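You operate a simulated robot arm through the tools that you are given. There is no shell and no other tool. Be economical: measure what you need, move in short steps, check, and stop when the job is done.

You are at the controls of a simulated robot arm. One attempt, no reset.

Task
Dust the dull spot on the chest, polish it with the pad and close the tin.
Fine: duster and pad go back. A coat counts when it lies all over at full strength: go over it till it gets no stronger. What is to be rubbed or washed off counts as gone when no trace of it is left.

The check looks at the end state, three seconds after you hand in, the way a careful person would. Anything else that was tipped, shoved, dropped, spilled or broken makes it a failure.

Robot
A 7-joint arm with a two-finger parallel gripper, fixed in place. Base frame: the origin is at the foot of the arm, x ahead of it, y to its left, z up; the work surface is at about z = 0.6. Units: m, degrees, N and s.
With the tool pointing down near the work surface it reaches from about 0.12 to 0.62 m from the base axis. Its first joint turns from -66.0 to 66.0 degrees. Payload 2.4 kg.
The tool frame sits at the grasp point between the pads (the TCP): z along the fingers, y along the line on which they close. The tips reach 0.03 m beyond it. Largest opening 0.094 m; finger width 0.028, thickness 0.01; the body of the gripper, 0.05 by 0.096 m, starts 0.055 m behind the TCP.
Orientation is that of the tool frame in the base frame, as [roll, pitch, yaw] about the fixed x, y, z axes, in that order (R = Rz(yaw) Ry(pitch) Rx(roll)). With the fingers straight down and closing along the base's y, the tool's x points along the base's -x, its y along +y and its z along -z.

Tools
- The arm moves only by the tool jog_arm. Its argument "deltas" is a list of rows, each a list of 6 numbers: the shift along the tool's x, y, z in m, then the turn, a rotation vector about the tool's x, y, z in degrees. In form: [[x, y, z, rx, ry, rz], ...]. A call has 1 to 8 rows; each row shifts and turns the commanded pose from where the row before left it, along the tool's axes as they then stand. "jaw" is the finger opening in m, from 0 to 0.094, set as the call begins (left out, the last holds). Each row takes 0.2 s and may step no farther than 0.05 m and 8.6 degrees from the row before; otherwise, or with a gripper value out of range, the whole call is refused. Where a pose cannot be reached the arm comes as near as it can. A force on the tool above 40 N (or 10 N above the force at the start of the call, whichever is more), or a blocked arm, ends the call early, and 0.2 s more pass. The fingers move at their own pace (about 0.153 m/s each) and stop on an object; they squeeze with about 42 N. The grip force told is the motor's: it shows also when the fingers shut on nothing. Time passes only in rows, and 0.2 s behind the last, so rows that do not move let the fingers close. The reply holds the time, the measured pose of the TCP, the force on the tool along the base axes, the opening and the grip force, in the units named above and with some noise, with the torque about the TCP (base axes, N m) and any sound that the robot's microphone picked up.
- Cameras (640 x 400 px; columns grow to the right, rows downward): "scene" is fixed at [0.0307, 0.4695, 1.4366]; the picture's right is [-0.79, -0.61, 0.00], its down [-0.38, 0.50, -0.78] and it looks along [0.47, -0.62, -0.63] (base axes); focal length 334 px, centre (320, 200). "wrist" rides on the gripper at [0.076, 0.014, -0.103] in the tool frame; the picture's right is [-0.18, 0.98, 0.00], its down [-0.75, -0.14, -0.64] and it looks along [-0.63, -0.12, 0.77] (tool axes); focal length 243 px, centre (320, 200). There is no depth. A picture from a camera that has moved, and an enlarged one, comes with that camera's place and axes in the base frame and with its lens.
- capture(camera): a new picture of that camera. No time passes.
- enlarge(camera, box): a new picture of the part [left, top, right, bottom] of that camera's present view, enlarged. No time passes.
- finish_job(): hands the job in; it is judged then, once.

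Work in short steps. Places have to be worked out from the pictures, the camera data and where the tool is seen: move nearer, look again, correct. Check each grasp and each placing, and mend what went wrong. You have 120 turns and 76 pictures in all, those below and enlarged ones among them. Open the gripper and draw the arm clear of the work before you hand the job in, unless the task says otherwise; then end with one line.

The tools are called after ">>>" as a command line: name --pt "numbers of a row" for each row, then --argument value for the rest, lists and objects as JSON in quotes. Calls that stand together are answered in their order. jog_arm: Moves the arm, as the interface text tells. Its arguments: {"type":"object","properties":{"deltas":{"type":"array","items":{"type":"array","items":{"type":"number"}}},"jaw":{"type":"number"}},"required":["deltas"]} The other tools are called the same way: capture (camera) takes a picture; enlarge (camera, box) takes an enlarged picture of a part of a camera's view; finish_job () hands the job in.

At the start:

```text
clock: 0.0
tcp_pos: [0.3679, -0.1828, 0.9018]
tcp_rot: [179.9, 0.0, 180.0]
contact_force: [1.0, -0.7, -0.5]
torque: [-0.02, 0.01, 0.0]
opening: 0.0941
finger_force: 0.2
```

scene: 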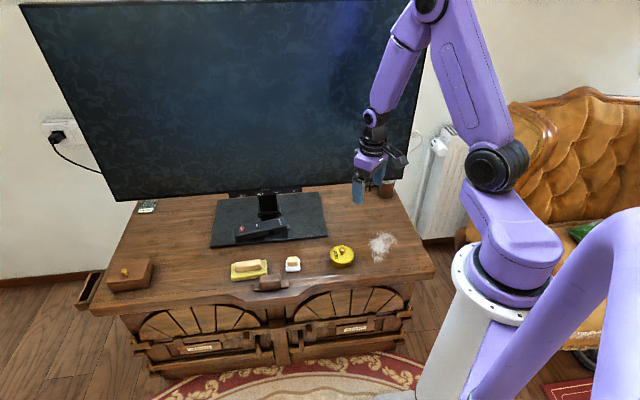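
wrist: 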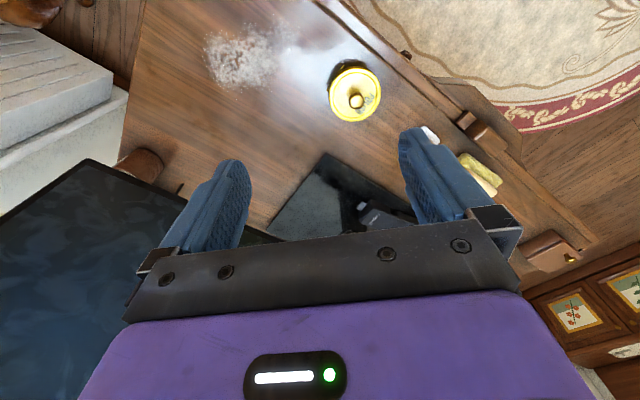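

I'll look closely at the work area first.

>>> enlarge --camera "scene" --box '[220, 220, 420, 345]'

>>> enlarge --camera "scene" --box '[70, 180, 270, 305]'

>>> enlarge --camera "wrist" --box '[180, 0, 500, 200]'

```text
3.20 times, centred on (320, 282) of scene
camera zoom: at [0.0307, 0.4695, 1.4366], right [-0.79, -0.61, 0.0], down [-0.38, 0.5, -0.78], along [0.47, -0.62, -0.63], focal length 1067 px, centre (320, -64)
```

zoom: 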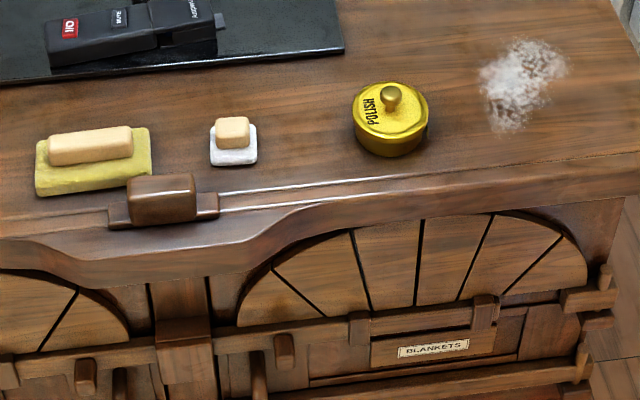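

```text
3.20 times, centred on (170, 242) of scene
camera zoom: at [0.0307, 0.4695, 1.4366], right [-0.79, -0.61, 0.0], down [-0.38, 0.5, -0.78], along [0.47, -0.62, -0.63], focal length 1067 px, centre (800, 64)
```

zoom: 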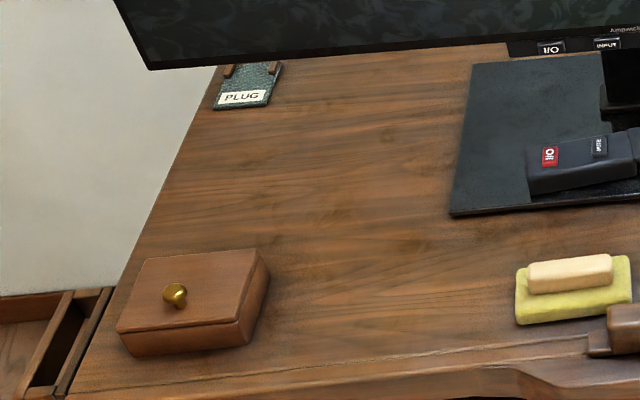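

```text
2.00 times, centred on (340, 100) of wrist
camera zoom: at [0.2904, -0.1688, 1.0061], right [0.18, 0.98, 0.0], down [0.75, -0.14, 0.64], along [0.63, -0.12, -0.77], focal length 485 px, centre (280, 400)
```

zoom: 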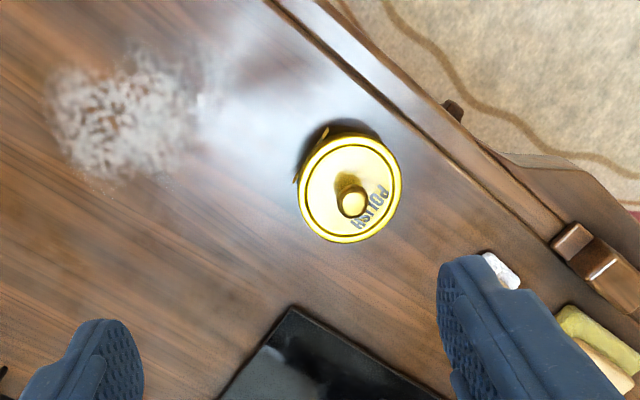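

The tin is lidded at about (0.417,-0.144), the spot about (0.34,-0.28), white pad ≈(0.52,-0.02), yellow duster ≈(0.62,0.07). I move over the pad and duster to see them closer.

>>> jog_arm --pt "-0.022 0.0355 0.0083 0 0 0" --pt "-0.022 0.0355 0.0083 0 0 0" --pt "-0.022 0.0355 0.0083 0 0 0" --pt "-0.022 0.0355 0.0083 0 0 0" --pt "-0.022 0.0355 0.0083 0 0 0" --pt "-0.022 0.0355 0.0083 0 0 0"

>>> enlarge --camera "wrist" --box '[200, 0, 460, 200]'

```text
clock: 1.4
tcp_pos: [0.5001, 0.029, 0.854]
tcp_rot: [180.0, 0.1, -180.0]
contact_force: [0.1, 0.7, -0.8]
torque: [-0.01, 0.0, 0.03]
opening: 0.0939
finger_force: 0.1
```

```text
2.00 times, centred on (330, 100) of wrist
camera zoom: at [0.4228, 0.0441, 0.9574], right [0.18, 0.98, 0.0], down [0.75, -0.14, 0.64], along [0.63, -0.12, -0.77], focal length 485 px, centre (300, 400)
```

zoom: 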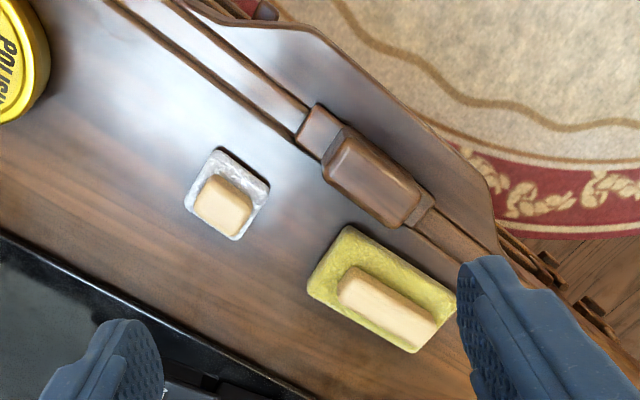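

The handle's long axis runs at about 48° in the base, centred near (0.611,0.075). I turn the jaws square to it and move above it.

>>> jog_arm --pt "-0.04 0.02 0.015 0 0 0" --pt "-0.04 0.02 0.015 0 0 0" --pt "0 0 0 0 0 -8.1" --pt "0 0 0 0 0 -8.1" --pt "0 0 0 0 0 -8.1" --pt "0 0 0 0 0 -8.1" --pt "0 0 0 0 0 -8.1" --pt "0 0 0 0 0 -8.1"

>>> capture --camera "wrist"

```text
clock: 3.2
tcp_pos: [0.5787, 0.0712, 0.8228]
tcp_rot: [-180.0, 0.0, -131.2]
contact_force: [-0.2, -0.9, -0.5]
torque: [0.0, 0.01, 0.05]
opening: 0.0943
finger_force: 0.0
```

```text
69 pictures are left
camera wrist: at [0.5175, 0.0218, 0.9262], right [-0.62, 0.79, 0.0], down [0.6, 0.47, 0.64], along [0.5, 0.4, -0.77], focal length 243 px, centre (320, 200)
```

wrist: 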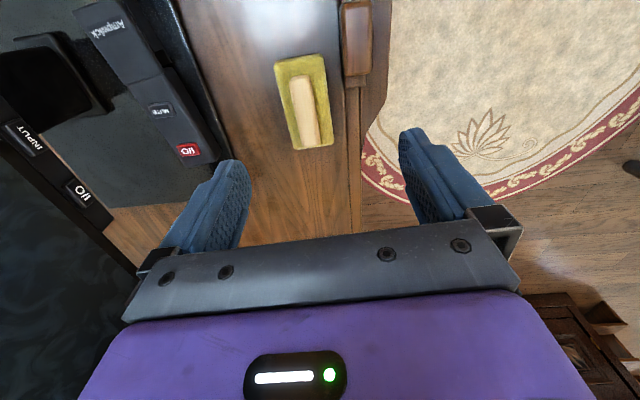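

Handle confirmed at about (0.610,0.074). I move over it and part-way down, with a 2° trim.

>>> jog_arm --pt "-0.0114 -0.0107 0.03 0 0 -1" --pt "-0.0114 -0.0107 0.03 0 0 -1" --pt "0 0 0.04 0 0 0" --pt "0 0 0.025 0 0 0" --pt "0 0 0 0 0 0"

>>> capture --camera "wrist"

>>> enlarge --camera "scene" --box '[200, 200, 330, 300]'

```text
clock: 4.4
tcp_pos: [0.6099, 0.0733, 0.6976]
tcp_rot: [180.0, 0.0, -129.5]
contact_force: [0.2, 0.0, -0.2]
torque: [0.02, 0.05, 0.03]
opening: 0.0939
finger_force: 0.0
```

```text
68 pictures are left
camera wrist: at [0.5503, 0.0225, 0.8014], right [-0.64, 0.77, 0.0], down [0.59, 0.49, 0.64], along [0.49, 0.41, -0.77], focal length 243 px, centre (320, 200)
```

wrist: 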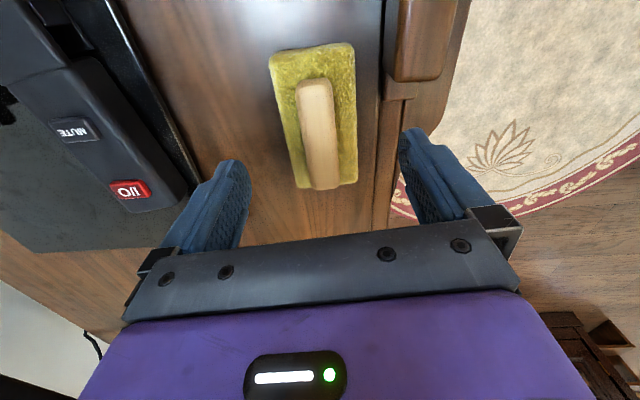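

```text
4.00 times, centred on (265, 250) of scene
camera zoom: at [0.0307, 0.4695, 1.4366], right [-0.79, -0.61, 0.0], down [-0.38, 0.5, -0.78], along [0.47, -0.62, -0.63], focal length 1334 px, centre (540, 0)
```

zoom: 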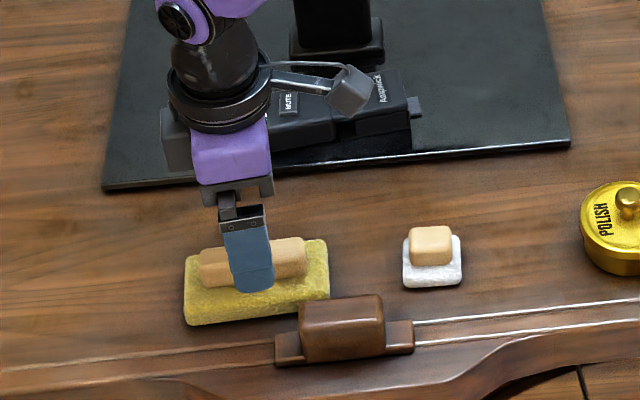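

Centred over the handle. I narrow the jaws and lower with small steps, watching force.

>>> jog_arm --pt "0 0 0.02 0 0 0" --pt "0 0 0.015 0 0 0" --pt "0 0 0.008 0 0 0" --pt "0 0 0 0 0 0" --jaw 0.055

>>> enlarge --camera "scene" --box '[200, 200, 330, 300]'

```text
clock: 5.4
tcp_pos: [0.6095, 0.0737, 0.6536]
tcp_rot: [-180.0, 0.0, -129.4]
contact_force: [0.3, -0.8, -0.2]
torque: [0.01, 0.0, 0.01]
opening: 0.055
finger_force: 0.0
```

```text
4.00 times, centred on (265, 250) of scene
camera zoom: at [0.0307, 0.4695, 1.4366], right [-0.79, -0.61, 0.0], down [-0.38, 0.5, -0.78], along [0.47, -0.62, -0.63], focal length 1334 px, centre (540, 0)
```

zoom: 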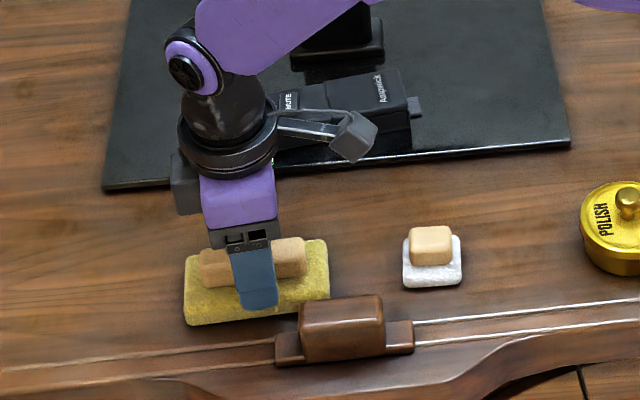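

Tips sit near the top of the yellow pad, alongside the handle. I close and lift slightly to check the grip.

>>> jog_arm --pt "0 0 0.002 0 0 0" --pt "0 0 0 0 0 0" --pt "0 0 0 0 0 0" --pt "0 0 0 0 0 0" --jaw 0.0

>>> jog_arm --pt "0 0 -0.02 0 0 0" --pt "0 0 -0.03 0 0 0" --pt "0 0 0 0 0 0"

>>> enlarge --camera "scene" --box '[200, 200, 330, 300]'

>>> capture --camera "wrist"

```text
clock: 6.4
tcp_pos: [0.6102, 0.0732, 0.6541]
tcp_rot: [-180.0, 0.1, -129.3]
contact_force: [-9.3, -1.3, 29.6]
torque: [-0.31, 0.58, 0.11]
opening: 0.023
finger_force: 42.4
```

```text
clock: 7.2
tcp_pos: [0.6101, 0.0727, 0.7007]
tcp_rot: [180.0, 0.0, -129.3]
contact_force: [0.8, -0.6, -0.5]
torque: [0.05, 0.01, -0.01]
opening: 0.0231
finger_force: 41.3
```

```text
4.00 times, centred on (265, 250) of scene
camera zoom: at [0.0307, 0.4695, 1.4366], right [-0.79, -0.61, 0.0], down [-0.38, 0.5, -0.78], along [0.47, -0.62, -0.63], focal length 1334 px, centre (540, 0)
```

zoom: 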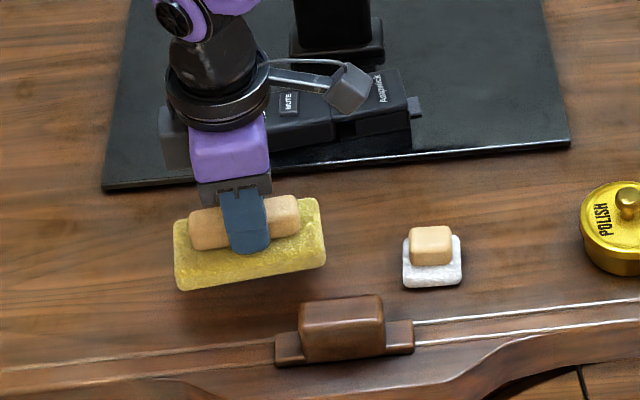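

```text
64 pictures are left
camera wrist: at [0.5502, 0.0237, 0.8044], right [-0.64, 0.77, 0.0], down [0.59, 0.49, 0.64], along [0.49, 0.41, -0.77], focal length 243 px, centre (320, 200)
```

wrist: 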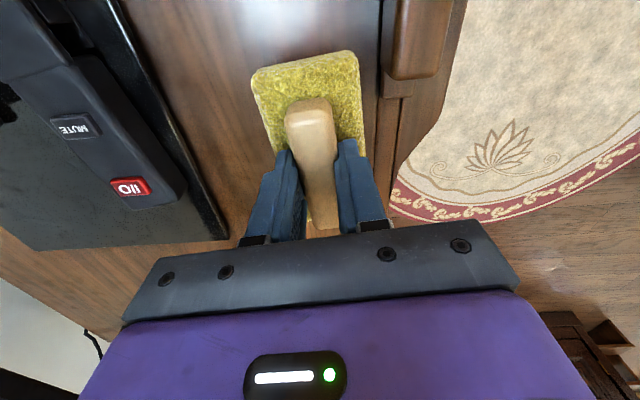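

Duster is firmly held (home: TCP 0.610, 0.073, 0.654, yaw −129.3). I lift and carry it, along the tool's x, to near the spot.

>>> jog_arm --pt "0 0 -0.04 0 0 0" --pt "0 0 -0.045 0 0 0" --pt "0.045 -0.0016 0 0 0 0" --pt "0.045 -0.0016 0 0 0 0" --pt "0.045 -0.0016 0 0 0 0" --pt "0.045 -0.0016 0 0 0 0"

>>> capture --camera "wrist"

```text
clock: 8.6
tcp_pos: [0.5009, -0.0687, 0.7869]
tcp_rot: [-180.0, 0.2, -129.4]
contact_force: [-0.7, -0.4, -0.9]
torque: [0.03, 0.02, -0.01]
opening: 0.023
finger_force: 41.4
```

```text
63 pictures are left
camera wrist: at [0.4403, -0.1186, 0.8899], right [-0.64, 0.77, 0.0], down [0.59, 0.49, 0.64], along [0.49, 0.41, -0.77], focal length 243 px, centre (320, 200)
```

wrist: 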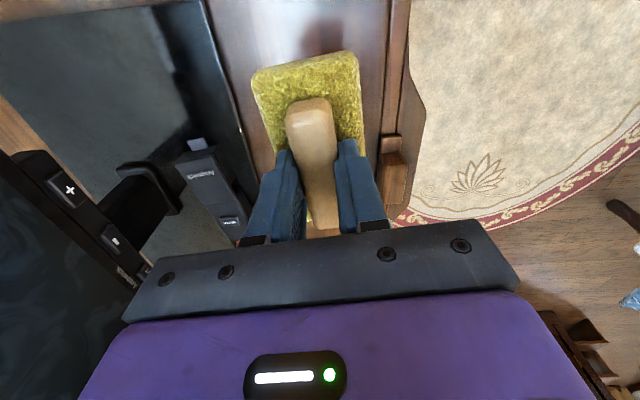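

Continuing to above the spot at (0.338,−0.288).

>>> jog_arm --pt "0.0454 -0.0021 0 0 0 0" --pt "0.0454 -0.0021 0 0 0 0" --pt "0.0454 -0.0021 0 0 0 0" --pt "0.0454 -0.0021 0 0 0 0" --pt "0.0454 -0.0021 0 0 0 0" --pt "0.0454 -0.0021 0 0 0 0" --pt "0 0 0 0 0 0"

>>> enlarge --camera "scene" --box '[310, 180, 450, 290]'

>>> capture --camera "wrist"

```text
clock: 10.2
tcp_pos: [0.3405, -0.2874, 0.7867]
tcp_rot: [-180.0, 0.0, -129.2]
contact_force: [-0.5, 0.4, -1.4]
torque: [-0.03, -0.02, 0.0]
opening: 0.0228
finger_force: 41.9
```

```text
3.64 times, centred on (380, 235) of scene
camera zoom: at [0.0307, 0.4695, 1.4366], right [-0.79, -0.61, 0.0], down [-0.38, 0.5, -0.78], along [0.47, -0.62, -0.63], focal length 1213 px, centre (102, 73)
```

zoom: 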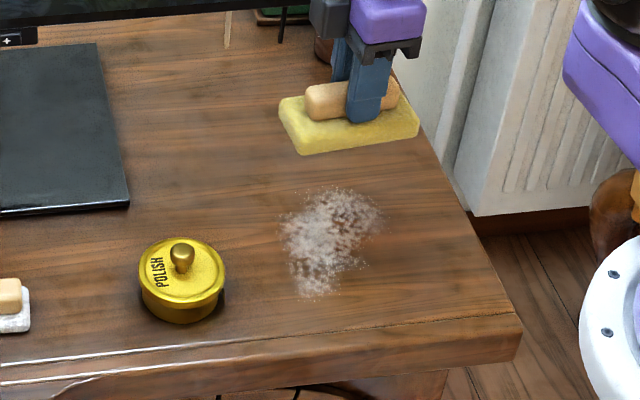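

```text
61 pictures are left
camera wrist: at [0.2808, -0.338, 0.8906], right [-0.64, 0.77, 0.0], down [0.59, 0.49, 0.64], along [0.49, 0.41, -0.77], focal length 243 px, centre (320, 200)
```

wrist: 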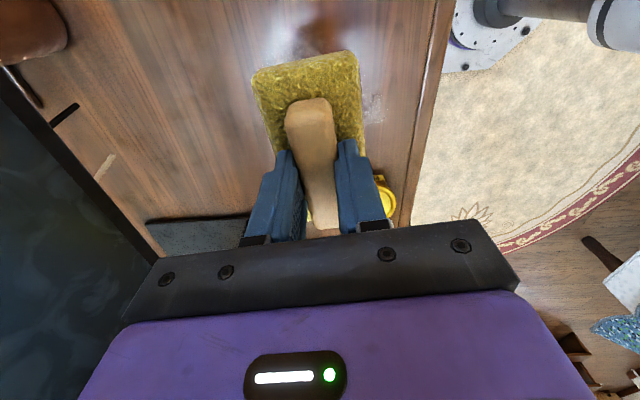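

The spot spans roughly x 0.30–0.38, y −0.35 to −0.21. I go to the spot's far side and lower the duster till contact.

>>> jog_arm --pt "-0.006 -0.025 0.03 0 0 0" --pt "-0.006 -0.028 0.035 0 0 0" --pt "0 0 0.035 0 0 0" --pt "0 0 0.023 0 0 0" --pt "0 0 0.008 0 0 0" --pt "0 0 0.004 0 0 0" --pt "0 0 0 0 0 0"

>>> enlarge --camera "scene" --box '[310, 180, 450, 290]'

```text
clock: 11.8
tcp_pos: [0.3879, -0.3121, 0.6534]
tcp_rot: [179.9, 0.0, -129.3]
contact_force: [-6.6, 4.4, 29.7]
torque: [0.52, -0.1, 0.07]
opening: 0.0231
finger_force: 42.1
```

```text
3.64 times, centred on (380, 235) of scene
camera zoom: at [0.0302, 0.4699, 1.4365], right [-0.79, -0.61, 0.0], down [-0.38, 0.5, -0.78], along [0.47, -0.62, -0.63], focal length 1213 px, centre (102, 73)
```

zoom: 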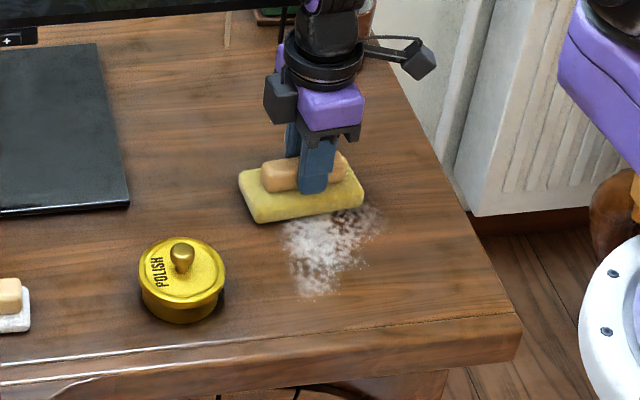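

Contact (≈30 N). I ease 1.5 mm and sweep across the spot.

>>> jog_arm --pt "0 0.02 -0.0015 0 0 0" --pt "0 0.02 0 0 0 0" --pt "0 0.02 0 0 0 0" --pt "0 0.02 0 0 0 0" --pt "0 0.02 0 0 0 0" --pt "0 0.02 0 0 0 0" --pt "0.025 0 0 0 0 0" --pt "0.02 0 0 0 0 0"

>>> jog_arm --pt "0 -0.02 0 0 0 0" --pt "0 -0.02 0 0 0 0" --pt "0 -0.02 0 0 0 0" --pt "0 -0.02 0 0 0 0" --pt "0 -0.02 0 0 0 0" --pt "0 -0.02 0 0 0 0" --pt "-0.025 0 0 0 0 0"

>>> enlarge --camera "scene" --box '[310, 180, 450, 290]'

```text
clock: 13.6
tcp_pos: [0.2664, -0.2729, 0.6531]
tcp_rot: [179.9, 0.1, -129.4]
contact_force: [-0.8, -0.5, -0.4]
torque: [-0.01, 0.01, 0.02]
opening: 0.023
finger_force: 42.2
```

```text
clock: 15.2
tcp_pos: [0.3749, -0.3284, 0.6538]
tcp_rot: [-179.9, 0.0, -129.2]
contact_force: [-0.7, -3.2, 5.8]
torque: [0.01, 0.07, 0.04]
opening: 0.0231
finger_force: 41.6
```

```text
3.64 times, centred on (380, 235) of scene
camera zoom: at [0.0306, 0.4695, 1.4366], right [-0.79, -0.61, 0.0], down [-0.38, 0.5, -0.78], along [0.47, -0.62, -0.63], focal length 1213 px, centre (102, 73)
```

zoom: 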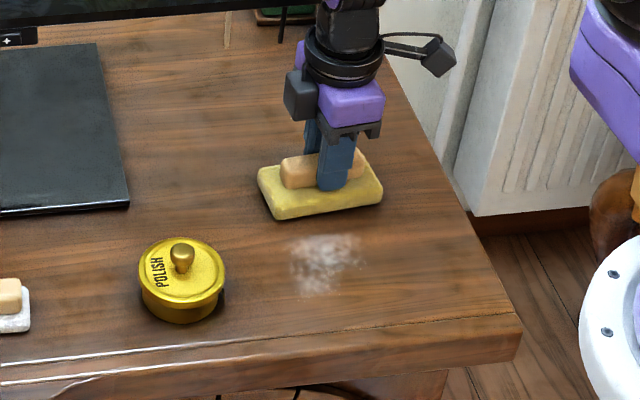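

Dust largely gone; contact went light toward the front edge. I press a bit more and sweep again in two passes.

>>> jog_arm --pt "-0.01 0.02 0.001 0 0 0" --pt "0 0.02 0.0005 0 0 0" --pt "0 0.02 0.0005 0 0 0" --pt "0 0.02 0.0003 0 0 0" --pt "0 0.02 0 0 0 0" --pt "0 0.02 0 0 0 0" --pt "0.02 0 0 0 0 0" --pt "0.015 0 0 0 0 0"

>>> jog_arm --pt "0 -0.02 0 0 0 0" --pt "0 -0.02 0 0 0 0" --pt "0 -0.02 0 0 0 0" --pt "0 -0.02 0 0 0 0" --pt "0 -0.02 0 0 0 0" --pt "0 -0.02 0 0 0 0"

>>> enlarge --camera "scene" --box '[310, 180, 450, 290]'

```text
clock: 16.0
tcp_pos: [0.3391, -0.2855, 0.653]
tcp_rot: [-179.4, 0.1, -129.3]
contact_force: [-1.1, 1.0, 10.4]
torque: [0.26, 0.3, -0.01]
opening: 0.023
finger_force: 41.9
stopped in row 4: the force on the tool passed its limit at 42 N (the readings are from after the stop); the commanded pose is now the measured one
```

```text
clock: 17.4
tcp_pos: [0.4326, -0.3626, 0.6539]
tcp_rot: [-179.2, -0.1, -129.3]
contact_force: [0.0, 0.6, -1.3]
torque: [-0.01, 0.01, 0.01]
opening: 0.0229
finger_force: 42.3
```

```text
3.64 times, centred on (380, 235) of scene
camera zoom: at [0.0307, 0.4695, 1.4366], right [-0.79, -0.61, 0.0], down [-0.38, 0.5, -0.78], along [0.47, -0.62, -0.63], focal length 1213 px, centre (102, 73)
```

zoom: 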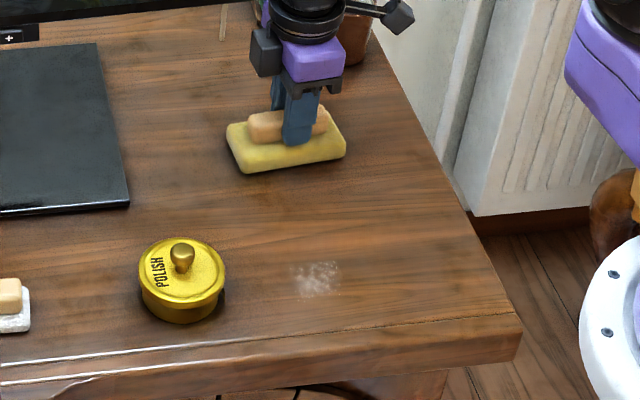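

A small patch remains near (0.332,−0.233). I lift a little, level the tool, go there and press again.

>>> jog_arm --pt "0 0 -0.006 0.443 0.542 0" --pt "-0.0184 0.035 0 0 0 0" --pt "-0.0183 0.035 0 0 0 0" --pt "0 0.04 0 0 0 0" --pt "0 0.025 0.003 0 0 0" --pt "0 0 0.004 0 0 0" --pt "0 0 0 0 0 0"

```text
clock: 18.9
tcp_pos: [0.3541, -0.2494, 0.6524]
tcp_rot: [-178.4, -0.6, -128.9]
contact_force: [-1.4, 1.9, 14.9]
torque: [0.59, 0.31, -0.13]
opening: 0.023
finger_force: 41.8
stopped in row 7: the force on the tool passed its limit at 50 N (the readings are from after the stop); the commanded pose is now the measured one
```

The leveling went the wrong way (tilt now 1.6°). I lift slightly and correct about the tool's own x and y.

>>> jog_arm --pt "0 0 -0.005 -1.6 -0.6 0" --pt "0 0 0 0 0 0"

>>> enlarge --camera "scene" --box '[310, 180, 450, 290]'

```text
clock: 19.5
tcp_pos: [0.3541, -0.248, 0.6574]
tcp_rot: [-179.9, 0.1, -128.9]
contact_force: [0.3, -0.6, -1.7]
torque: [0.02, -0.01, 0.01]
opening: 0.0231
finger_force: 41.3
```

```text
3.64 times, centred on (380, 235) of scene
camera zoom: at [0.0307, 0.4695, 1.4366], right [-0.79, -0.61, 0.0], down [-0.38, 0.5, -0.78], along [0.47, -0.62, -0.63], focal length 1213 px, centre (102, 73)
```

zoom: 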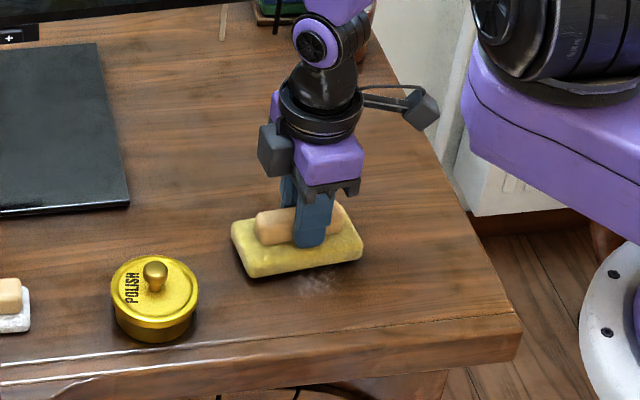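

The tin appears to have shifted by about 3 cm. I look closer before going on.

>>> enlarge --camera "scene" --box '[310, 230, 410, 292]'

>>> capture --camera "scene"

>>> capture --camera "wrist"

```text
6.40 times, centred on (360, 261) of scene
camera zoom: at [0.0307, 0.4695, 1.4366], right [-0.79, -0.61, 0.0], down [-0.38, 0.5, -0.78], along [0.47, -0.62, -0.63], focal length 2135 px, centre (64, -190)
```

zoom: 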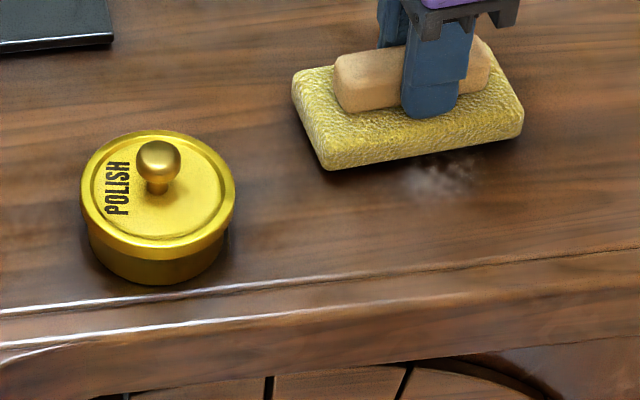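

```text
55 pictures are left
```

scene: 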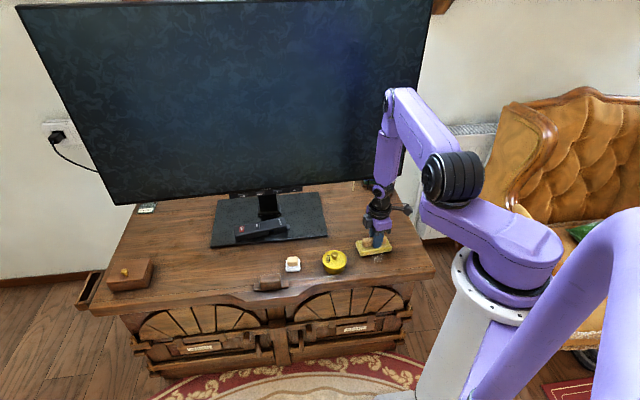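

```text
54 pictures are left
camera wrist: at [0.2943, -0.299, 0.7607], right [-0.65, 0.76, 0.0], down [0.58, 0.5, 0.64], along [0.49, 0.42, -0.77], focal length 243 px, centre (320, 200)
```

wrist: 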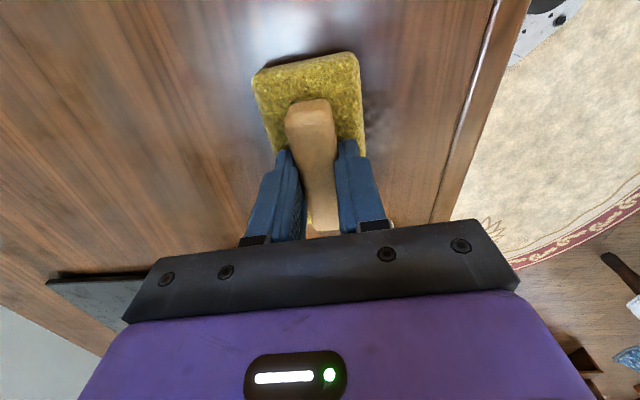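

The tin is upright and still lidded, about 3 cm toward +y; I'll set it right later. Now only a faint patch remains at (0.328,−0.235); I move away from the tin and rub it with small, slow strokes.

>>> jog_arm --pt "0.012 0.0 0 0 0 0" --pt "0 0.012 0 0 0 0" --pt "0 0 0.003 0 0 0" --pt "0 0 0.0015 0 0 0" --pt "0 0 0 0 0 0"

```text
clock: 20.7
tcp_pos: [0.3382, -0.2509, 0.653]
tcp_rot: [180.0, -0.1, -128.8]
contact_force: [-1.1, 2.6, 12.8]
torque: [-0.4, 0.47, -0.09]
opening: 0.023
finger_force: 41.6
```

Contact at about 13 N. Slow sweeps toward the front and back.

>>> jog_arm --pt "0 0.01 0 0 0 0" --pt "0 0.01 0.0002 0 0 0" --pt "0 0.01 0.0002 0 0 0" --pt "0 0.01 0 0 0 0" --pt "0 -0.01 0 0 0 0" --pt "0 -0.01 0 0 0 0" --pt "0 -0.01 0 0 0 0" --pt "0 -0.01 0 0 0 0"

>>> jog_arm --pt "0 0.01 0.0003 0 0 0" --pt "0 0.01 0 0 0 0" --pt "0 0.01 0 0 0 0" --pt "0 0.01 0 0 0 0" --pt "0 -0.01 0 0 0 0" --pt "0 -0.01 0 0 0 0" --pt "0 -0.01 0 0 0 0" --pt "0 -0.015 0 0 0 0"

>>> enlarge --camera "scene" --box '[310, 180, 450, 290]'

```text
clock: 21.9
tcp_pos: [0.309, -0.2271, 0.6523]
tcp_rot: [179.4, -0.1, -128.9]
contact_force: [-2.9, 2.6, 14.2]
torque: [0.03, -0.23, 0.11]
opening: 0.023
finger_force: 42.4
stopped in row 6: the force on the tool passed its limit at 52 N (the readings are from after the stop); the commanded pose is now the measured one
```

```text
clock: 23.1
tcp_pos: [0.2794, -0.2032, 0.6534]
tcp_rot: [179.0, -0.1, -128.8]
contact_force: [-3.2, 3.1, 15.0]
torque: [0.32, -0.51, 0.17]
opening: 0.023
finger_force: 41.6
stopped in row 5: the force on the tool passed its limit at 52 N (the readings are from after the stop); the commanded pose is now the measured one
```

```text
3.64 times, centred on (380, 235) of scene
camera zoom: at [0.0305, 0.4697, 1.4366], right [-0.79, -0.61, 0.0], down [-0.38, 0.5, -0.78], along [0.47, -0.62, -0.63], focal length 1213 px, centre (102, 73)
```

zoom: 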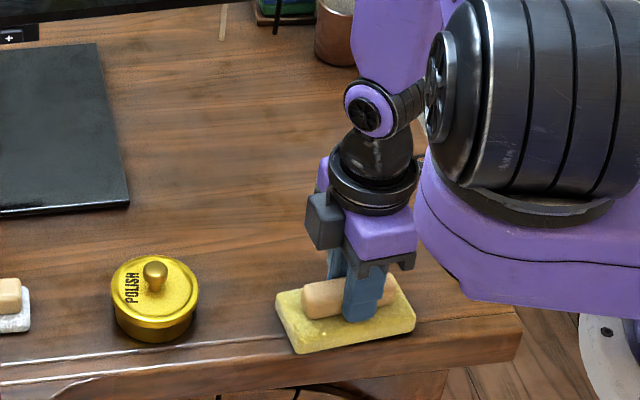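

Reversals spike the force, but the rubbing is done there. I lift, level and look at the bare spot.

>>> jog_arm --pt "0 0 -0.02 1.0 0 0" --pt "0 0 -0.04 0 0 0" --pt "0 0 -0.04 0 0 0" --pt "0 0 -0.035 0 0 0" --pt "-0.04 -0.04 0 0 0 0" --pt "-0.04 -0.02 0 0 0 0" --pt "-0.04 0 0 0 0 0"

>>> enlarge --camera "scene" --box '[350, 220, 430, 280]'

>>> enlarge --camera "scene" --box '[310, 180, 450, 290]'

```text
refused: row 5 steps farther than a row can; nothing moved
```

```text
6.67 times, centred on (390, 250) of scene
camera zoom: at [0.0305, 0.4697, 1.4366], right [-0.79, -0.61, 0.0], down [-0.38, 0.5, -0.78], along [0.47, -0.62, -0.63], focal length 2224 px, centre (-147, -133)
```

zoom: 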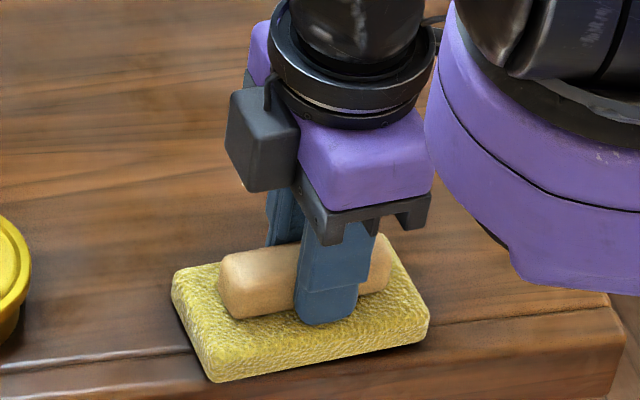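

```text
3.64 times, centred on (380, 235) of scene
camera zoom: at [0.0305, 0.4697, 1.4366], right [-0.79, -0.61, 0.0], down [-0.38, 0.5, -0.78], along [0.47, -0.62, -0.63], focal length 1213 px, centre (102, 73)
```

zoom: 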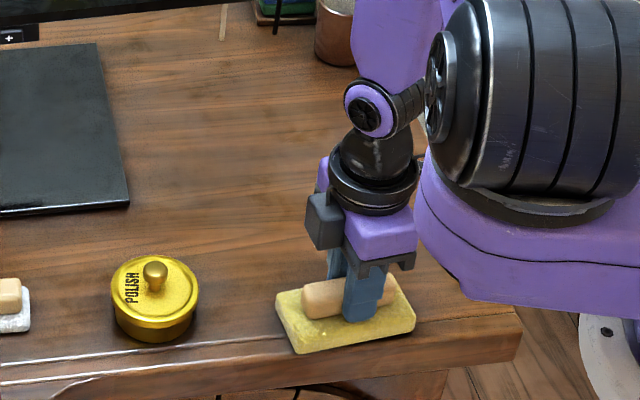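

Refused for step size; I resend with smaller steps.

>>> jog_arm --pt "0 0 -0.02 1.0 0 0" --pt "0 0 -0.04 0 0 0" --pt "0 0 -0.04 0 0 0" --pt "0 0 -0.035 0 0 0" --pt "-0.03 -0.03 0 0 0 0" --pt "-0.03 -0.03 0 0 0 0" --pt "-0.04 0 0 0 0 0"

>>> enlarge --camera "scene" --box '[350, 220, 430, 280]'

```text
clock: 24.7
tcp_pos: [0.3847, -0.1723, 0.7874]
tcp_rot: [180.0, -0.2, -131.0]
contact_force: [3.2, 6.9, -0.1]
torque: [-0.55, 0.27, 0.05]
opening: 0.0227
finger_force: 42.1
```

```text
6.67 times, centred on (390, 250) of scene
camera zoom: at [0.0309, 0.4699, 1.4365], right [-0.79, -0.61, 0.0], down [-0.38, 0.5, -0.78], along [0.47, -0.62, -0.63], focal length 2224 px, centre (-147, -133)
```

zoom: 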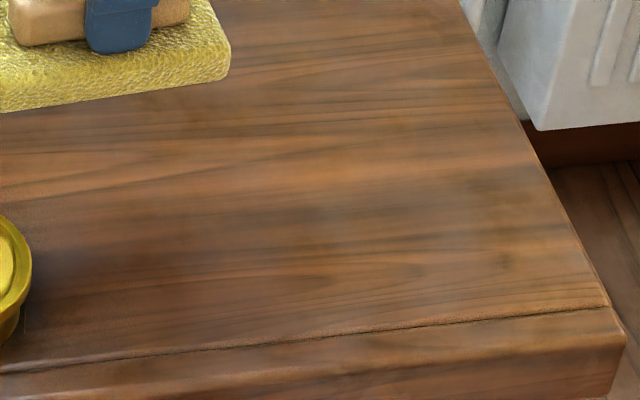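

Dust is gone, but a sideways force of ~7 N shows at this height — I check what is touching.

>>> capture --camera "scene"

>>> capture --camera "wrist"

```text
49 pictures are left
```

scene: 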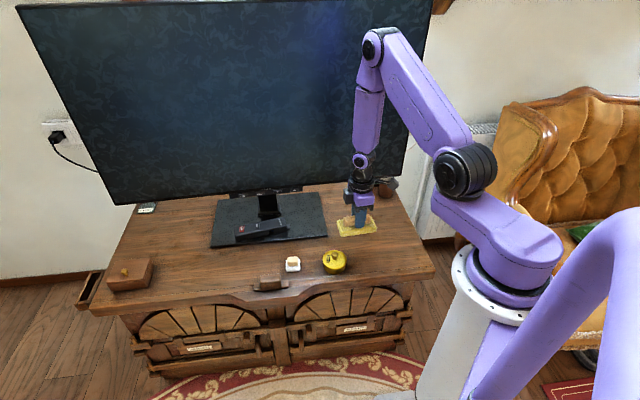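

```text
48 pictures are left
camera wrist: at [0.323, -0.2207, 0.8924], right [-0.62, 0.78, 0.0], down [0.6, 0.48, 0.64], along [0.5, 0.4, -0.77], focal length 243 px, centre (320, 200)
```

wrist: 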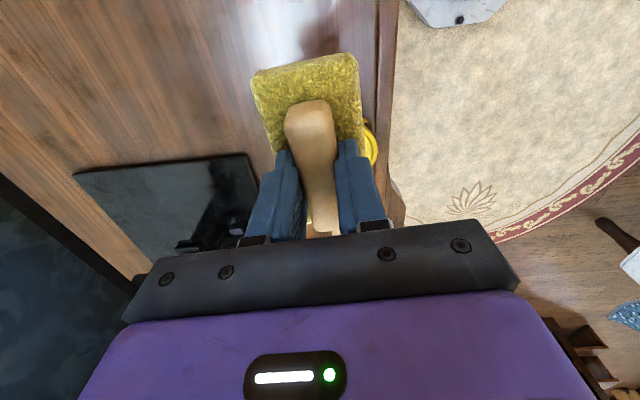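

Nothing visibly touches. I let it settle a moment and read again.

>>> jog_arm --pt "0 0 0 0 0 0"

>>> enlarge --camera "scene" --box '[310, 120, 450, 290]'

```text
clock: 25.1
tcp_pos: [0.3883, -0.1638, 0.7877]
tcp_rot: [-179.9, -0.3, -129.1]
contact_force: [-0.6, 0.3, -1.1]
torque: [0.0, 0.0, 0.02]
opening: 0.0229
finger_force: 42.3
```

```text
2.35 times, centred on (380, 205) of scene
camera zoom: at [0.0307, 0.4695, 1.4366], right [-0.79, -0.61, 0.0], down [-0.38, 0.5, -0.78], along [0.47, -0.62, -0.63], focal length 785 px, centre (179, 188)
```

zoom: 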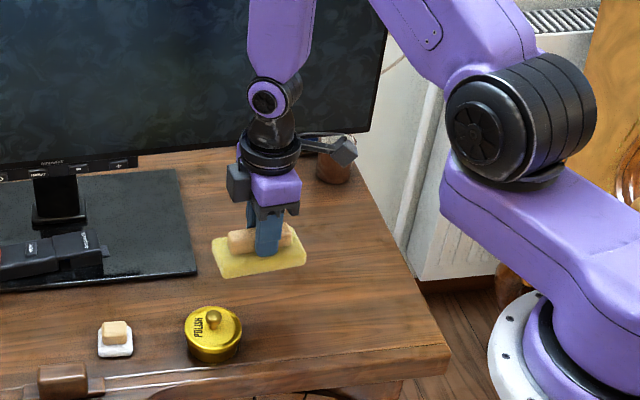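

Just transient lag. I carry the duster back over its home.

>>> jog_arm --pt "-0.0404 -0.0028 0 0 0 0" --pt "-0.0404 -0.0028 0 0 0 0" --pt "-0.0404 -0.0028 0 0 0 0" --pt "-0.0404 -0.0028 0 0 0 0" --pt "-0.0404 -0.0028 0 0 0 0" --pt "-0.0404 -0.0028 0 0 0 0" --pt "-0.0404 -0.0028 0 0 0 0" --pt "-0.0404 -0.0028 0 0 0 0"

>>> jog_arm --pt "0 0 0.02 0 0 0" --pt "0 0 0.03 0 0 0" --pt "0 0 0.03 0 0 0" --pt "0 0 0 0 0 0" --pt "0 0 0 0 0 0"

```text
clock: 26.9
tcp_pos: [0.6117, 0.0728, 0.7867]
tcp_rot: [179.8, -0.3, -129.0]
contact_force: [0.1, 0.3, -0.7]
torque: [0.0, 0.0, 0.01]
opening: 0.0231
finger_force: 42.1
```

```text
clock: 28.1
tcp_pos: [0.6093, 0.0738, 0.7051]
tcp_rot: [179.9, -0.1, -128.9]
contact_force: [0.3, 0.2, -0.2]
torque: [0.02, -0.02, 0.0]
opening: 0.023
finger_force: 42.3
```

Right over its home; lowering the last 5 cm gently.

>>> jog_arm --pt "0 0 0.025 0 0 0" --pt "0 0 0.015 0 0 0" --pt "0 0 0.007 0 0 0" --pt "0 0 0.004 0 0 0" --pt "0 0 0 0 0 0"

```text
clock: 29.3
tcp_pos: [0.61, 0.0735, 0.6532]
tcp_rot: [179.8, -0.1, -128.9]
contact_force: [0.3, 0.2, -0.3]
torque: [-0.01, -0.02, 0.01]
opening: 0.0231
finger_force: 41.6
```

No contact yet; 1.5 mm lower, then open and rise.

>>> jog_arm --pt "0 0 0.0012 0 0 0" --pt "0 0 0 0 0 0"

>>> jog_arm --pt "0 0 0 0 0 0" --pt "0 0 -0.002 0 0 0" --pt "0 0 -0.02 0 0 0" --pt "0 0 -0.04 0 0 0" --pt "0 0 -0.04 0 0 0" --jaw 0.055

>>> enlarge --camera "scene" --box '[200, 200, 380, 300]'

```text
clock: 29.9
tcp_pos: [0.6099, 0.0745, 0.6535]
tcp_rot: [180.0, -0.1, -128.8]
contact_force: [0.0, 0.7, 0.0]
torque: [-0.02, 0.02, -0.01]
opening: 0.0229
finger_force: 42.2
```

```text
clock: 31.1
tcp_pos: [0.6098, 0.0739, 0.7568]
tcp_rot: [179.9, -0.1, -128.9]
contact_force: [-0.5, 0.0, -0.6]
torque: [0.02, 0.02, 0.0]
opening: 0.0548
finger_force: 0.1
```

```text
3.56 times, centred on (290, 250) of scene
camera zoom: at [0.0307, 0.4695, 1.4366], right [-0.79, -0.61, 0.0], down [-0.38, 0.5, -0.78], along [0.47, -0.62, -0.63], focal length 1186 px, centre (427, 22)
```

zoom: 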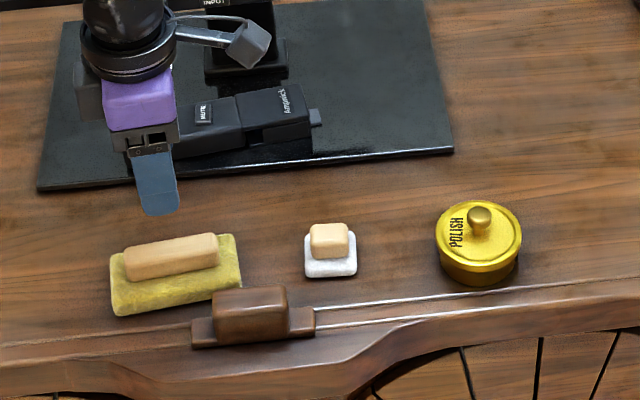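

Duster is back. Now I move above the tin to look at it.

>>> jog_arm --pt "0.0378 0.0045 -0.006 0 0 0" --pt "0.0378 0.0045 -0.006 0 0 0" --pt "0.0378 0.0045 -0.006 0 0 0" --pt "0.0378 0.0045 -0.006 0 0 0" --pt "0.0378 0.0045 -0.006 0 0 0" --pt "0.0378 0.0045 -0.006 0 0 0" --pt "0.0378 0.0045 -0.006 0 0 0" --pt "0 0 0 0 0 0"

>>> enlarge --camera "wrist" --box '[220, 20, 420, 180]'

>>> enlarge --camera "scene" --box '[300, 200, 420, 290]'

```text
clock: 32.9
tcp_pos: [0.4211, -0.1102, 0.7967]
tcp_rot: [179.9, -0.1, -129.0]
contact_force: [0.0, -0.3, 0.0]
torque: [-0.02, -0.02, 0.0]
opening: 0.0548
finger_force: 0.1
```

```text
2.50 times, centred on (320, 100) of wrist
camera zoom: at [0.3626, -0.1609, 0.9006], right [-0.65, 0.76, 0.0], down [0.58, 0.5, 0.64], along [0.49, 0.42, -0.77], focal length 606 px, centre (320, 450)
```

zoom: 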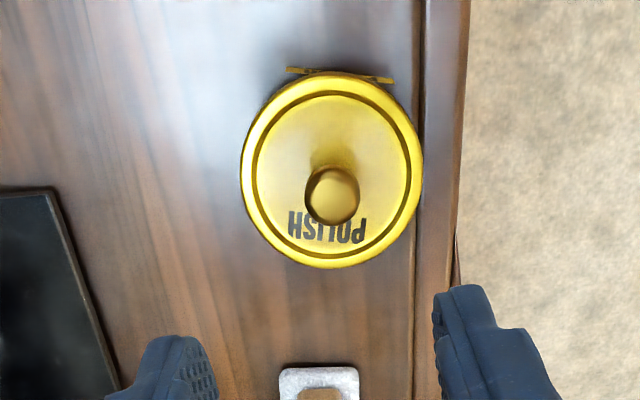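

```text
4.44 times, centred on (360, 245) of scene
camera zoom: at [0.0307, 0.4695, 1.4366], right [-0.79, -0.61, 0.0], down [-0.38, 0.5, -0.78], along [0.47, -0.62, -0.63], focal length 1482 px, centre (142, 0)
```

zoom: 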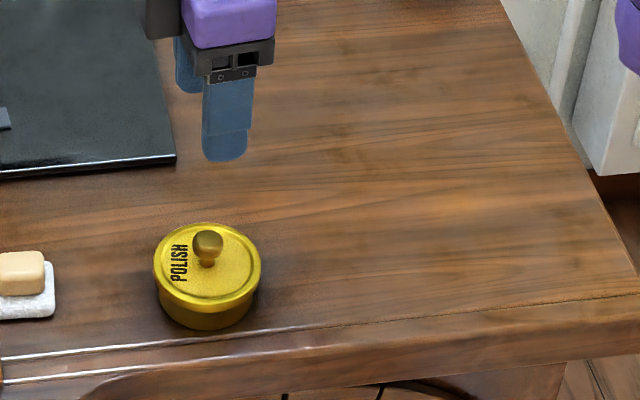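

The tin's lid is hinged (hinge bar on the spot side, axis at about 126°). I align the jaws with the hinge axis and come lower over the knob (≈0.4175,−0.109,0.656).

>>> jog_arm --pt "0.0015 0.0035 0 0 0 0" --pt "0 0 0.02 0 0 7.7" --pt "0 0 0.02 0 0 7.7" --pt "0 0 0.02 0 0 0" --pt "0 0 0 0 0 0" --pt "0 0 0 0 0 0"

>>> enlarge --camera "wrist" --box '[220, 20, 420, 180]'

>>> enlarge --camera "scene" --box '[300, 220, 380, 280]'

```text
clock: 34.3
tcp_pos: [0.4172, -0.1121, 0.7373]
tcp_rot: [179.9, -0.2, -144.3]
contact_force: [0.2, 0.0, -0.8]
torque: [0.05, 0.05, -0.02]
opening: 0.055
finger_force: 0.1
```

```text
2.50 times, centred on (320, 100) of wrist
camera zoom: at [0.3468, -0.1457, 0.8416], right [-0.42, 0.91, 0.0], down [0.7, 0.32, 0.64], along [0.58, 0.27, -0.77], focal length 606 px, centre (320, 450)
```

zoom: 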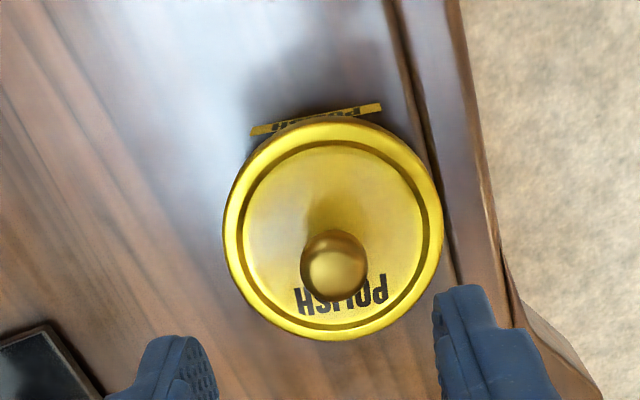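

```text
6.67 times, centred on (340, 250) of scene
camera zoom: at [0.0307, 0.4695, 1.4366], right [-0.79, -0.61, 0.0], down [-0.38, 0.5, -0.78], along [0.47, -0.62, -0.63], focal length 2224 px, centre (187, -133)
```

zoom: 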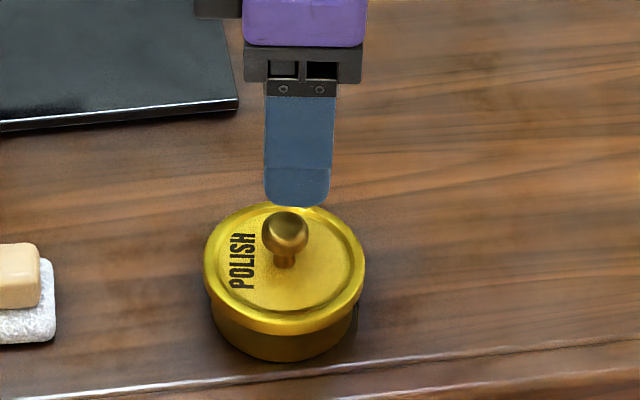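

The side strip looks like a label plate, so the lid may simply lift off; I'll pull gently and watch. Centering on the knob (0.416,−0.109) and lowering until the tips are just above the lid.

>>> jog_arm --pt "-0.0008 0.0031 0.02 0 0 0" --pt "0 0 0.02 0 0 0" --pt "0 0 0.015 0 0 0" --pt "0 0 0.007 0 0 0" --pt "0 0 0 0 0 0"

>>> enlarge --camera "scene" --box '[300, 220, 380, 280]'

>>> enlarge --camera "wrist" --box '[220, 60, 420, 220]'

```text
clock: 35.5
tcp_pos: [0.4156, -0.1095, 0.6745]
tcp_rot: [179.9, -0.2, -144.2]
contact_force: [0.3, 0.3, 0.2]
torque: [0.05, -0.02, -0.02]
opening: 0.0549
finger_force: 0.0
```

```text
6.67 times, centred on (340, 250) of scene
camera zoom: at [0.0307, 0.4695, 1.4366], right [-0.79, -0.61, 0.0], down [-0.38, 0.5, -0.78], along [0.47, -0.62, -0.63], focal length 2224 px, centre (187, -133)
```

zoom: 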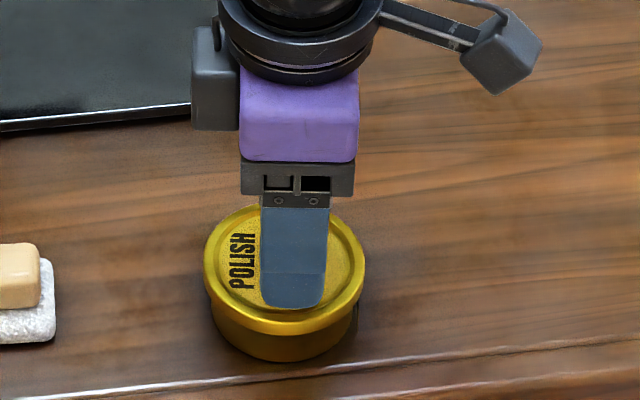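

```text
2.50 times, centred on (320, 140) of wrist
camera zoom: at [0.3444, -0.1419, 0.7788], right [-0.42, 0.91, 0.0], down [0.7, 0.33, 0.64], along [0.58, 0.27, -0.77], focal length 606 px, centre (320, 350)
```

zoom: 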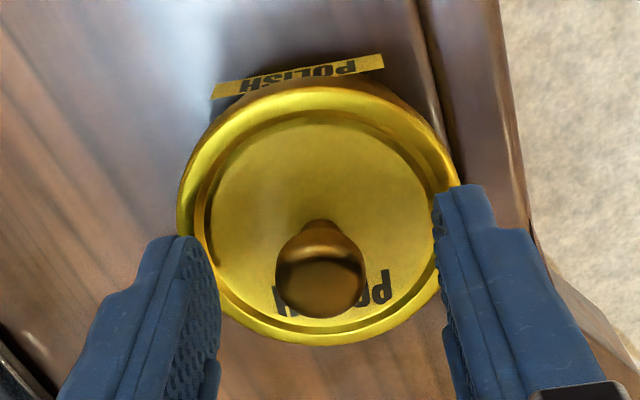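

The plate is a "POLISH" label, so the lid lifts off. I close on the knob.

>>> jog_arm --pt "0 0 0 0 0 0" --pt "0 0 0 0 0 0" --pt "0 0 0 0 0 0" --jaw 0.0

>>> jog_arm --pt "0 0 -0.002 0 0 0" --pt "0 0 -0.003 0 0 0" --pt "0 0 -0.005 0 0 0" --pt "0 0 -0.01 0 0 0" --pt "0 0 0 0 0 0"

>>> enlarge --camera "scene" --box '[300, 220, 380, 280]'

```text
clock: 36.3
tcp_pos: [0.4135, -0.1088, 0.6753]
tcp_rot: [179.9, -0.2, -144.3]
contact_force: [0.1, 0.0, 0.4]
torque: [-0.02, 0.01, -0.04]
opening: 0.0187
finger_force: 41.9
heard: snap
```

```text
clock: 37.5
tcp_pos: [0.4152, -0.1075, 0.6958]
tcp_rot: [180.0, -0.3, -144.3]
contact_force: [-0.1, -0.6, -0.9]
torque: [-0.02, -0.02, 0.01]
opening: 0.0185
finger_force: 41.6
```

```text
6.67 times, centred on (340, 250) of scene
camera zoom: at [0.0307, 0.4695, 1.4366], right [-0.79, -0.61, 0.0], down [-0.38, 0.5, -0.78], along [0.47, -0.62, -0.63], focal length 2224 px, centre (187, -133)
```

zoom: 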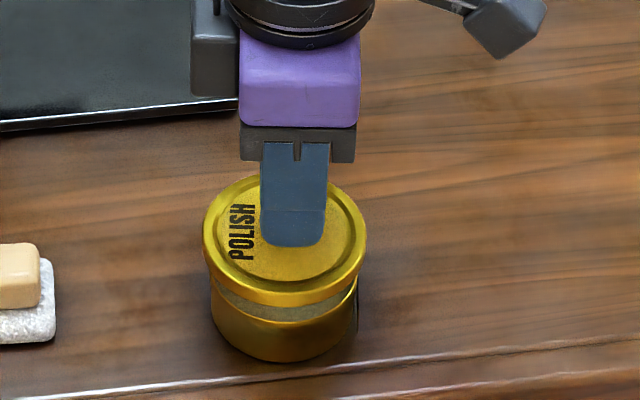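

Lid is off (heard the snap). I lift and carry it to a free place near (0.465,−0.24).

>>> jog_arm --pt "0 0 -0.03 0 0 0" --pt "0 0 -0.015 0 0 0" --pt "0.0091 -0.0341 0 0 0 0" --pt "0.0091 -0.0341 0 0 0 0" --pt "0.0091 -0.0341 0 0 0 0" --pt "0.0091 -0.0341 0 0 0 0" --pt "0 0 0 0 0 0" --pt "0 0 0.03 0 0 0"

>>> enlarge --camera "scene" --box '[280, 200, 420, 290]'

```text
clock: 39.3
tcp_pos: [0.466, -0.2414, 0.7121]
tcp_rot: [179.9, -0.2, -144.3]
contact_force: [0.1, 0.0, -0.3]
torque: [-0.02, 0.04, 0.0]
opening: 0.0186
finger_force: 42.0
```

```text
4.44 times, centred on (350, 245) of scene
camera zoom: at [0.0307, 0.4695, 1.4366], right [-0.79, -0.61, 0.0], down [-0.38, 0.5, -0.78], along [0.47, -0.62, -0.63], focal length 1482 px, centre (187, 0)
```

zoom: 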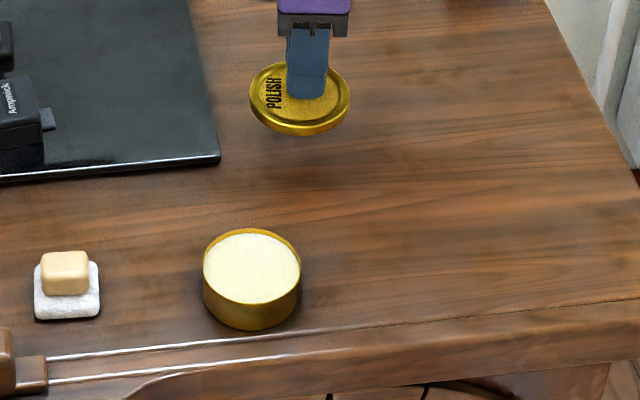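

Open tin with polish is visible, lid clear. I lower the lid in small steps.

>>> jog_arm --pt "0 0 0.03 0 0 0" --pt "0 0 0.015 0 0 0" --pt "0 0 0.01 0 0 0" --pt "0 0 0.003 0 0 0" --pt "0 0 0 0 0 0"

>>> enlarge --camera "scene" --box '[310, 190, 390, 250]'

```text
clock: 40.5
tcp_pos: [0.4645, -0.2419, 0.6529]
tcp_rot: [179.8, -0.2, -144.3]
contact_force: [-0.2, 0.0, -0.6]
torque: [0.01, 0.0, 0.01]
opening: 0.0184
finger_force: 41.6
```

```text
6.67 times, centred on (350, 220) of scene
camera zoom: at [0.0307, 0.4695, 1.4366], right [-0.79, -0.61, 0.0], down [-0.38, 0.5, -0.78], along [0.47, -0.62, -0.63], focal length 2224 px, centre (120, 67)
```

zoom: 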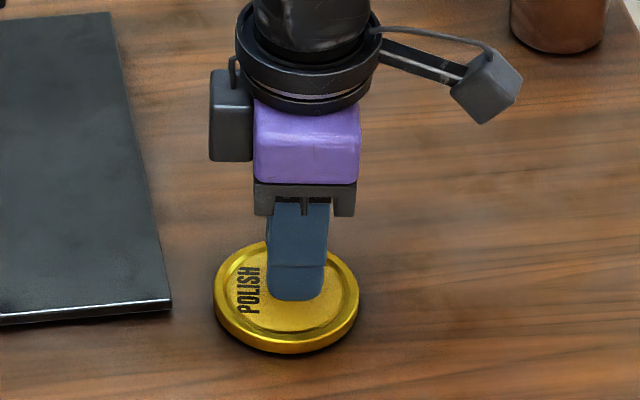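

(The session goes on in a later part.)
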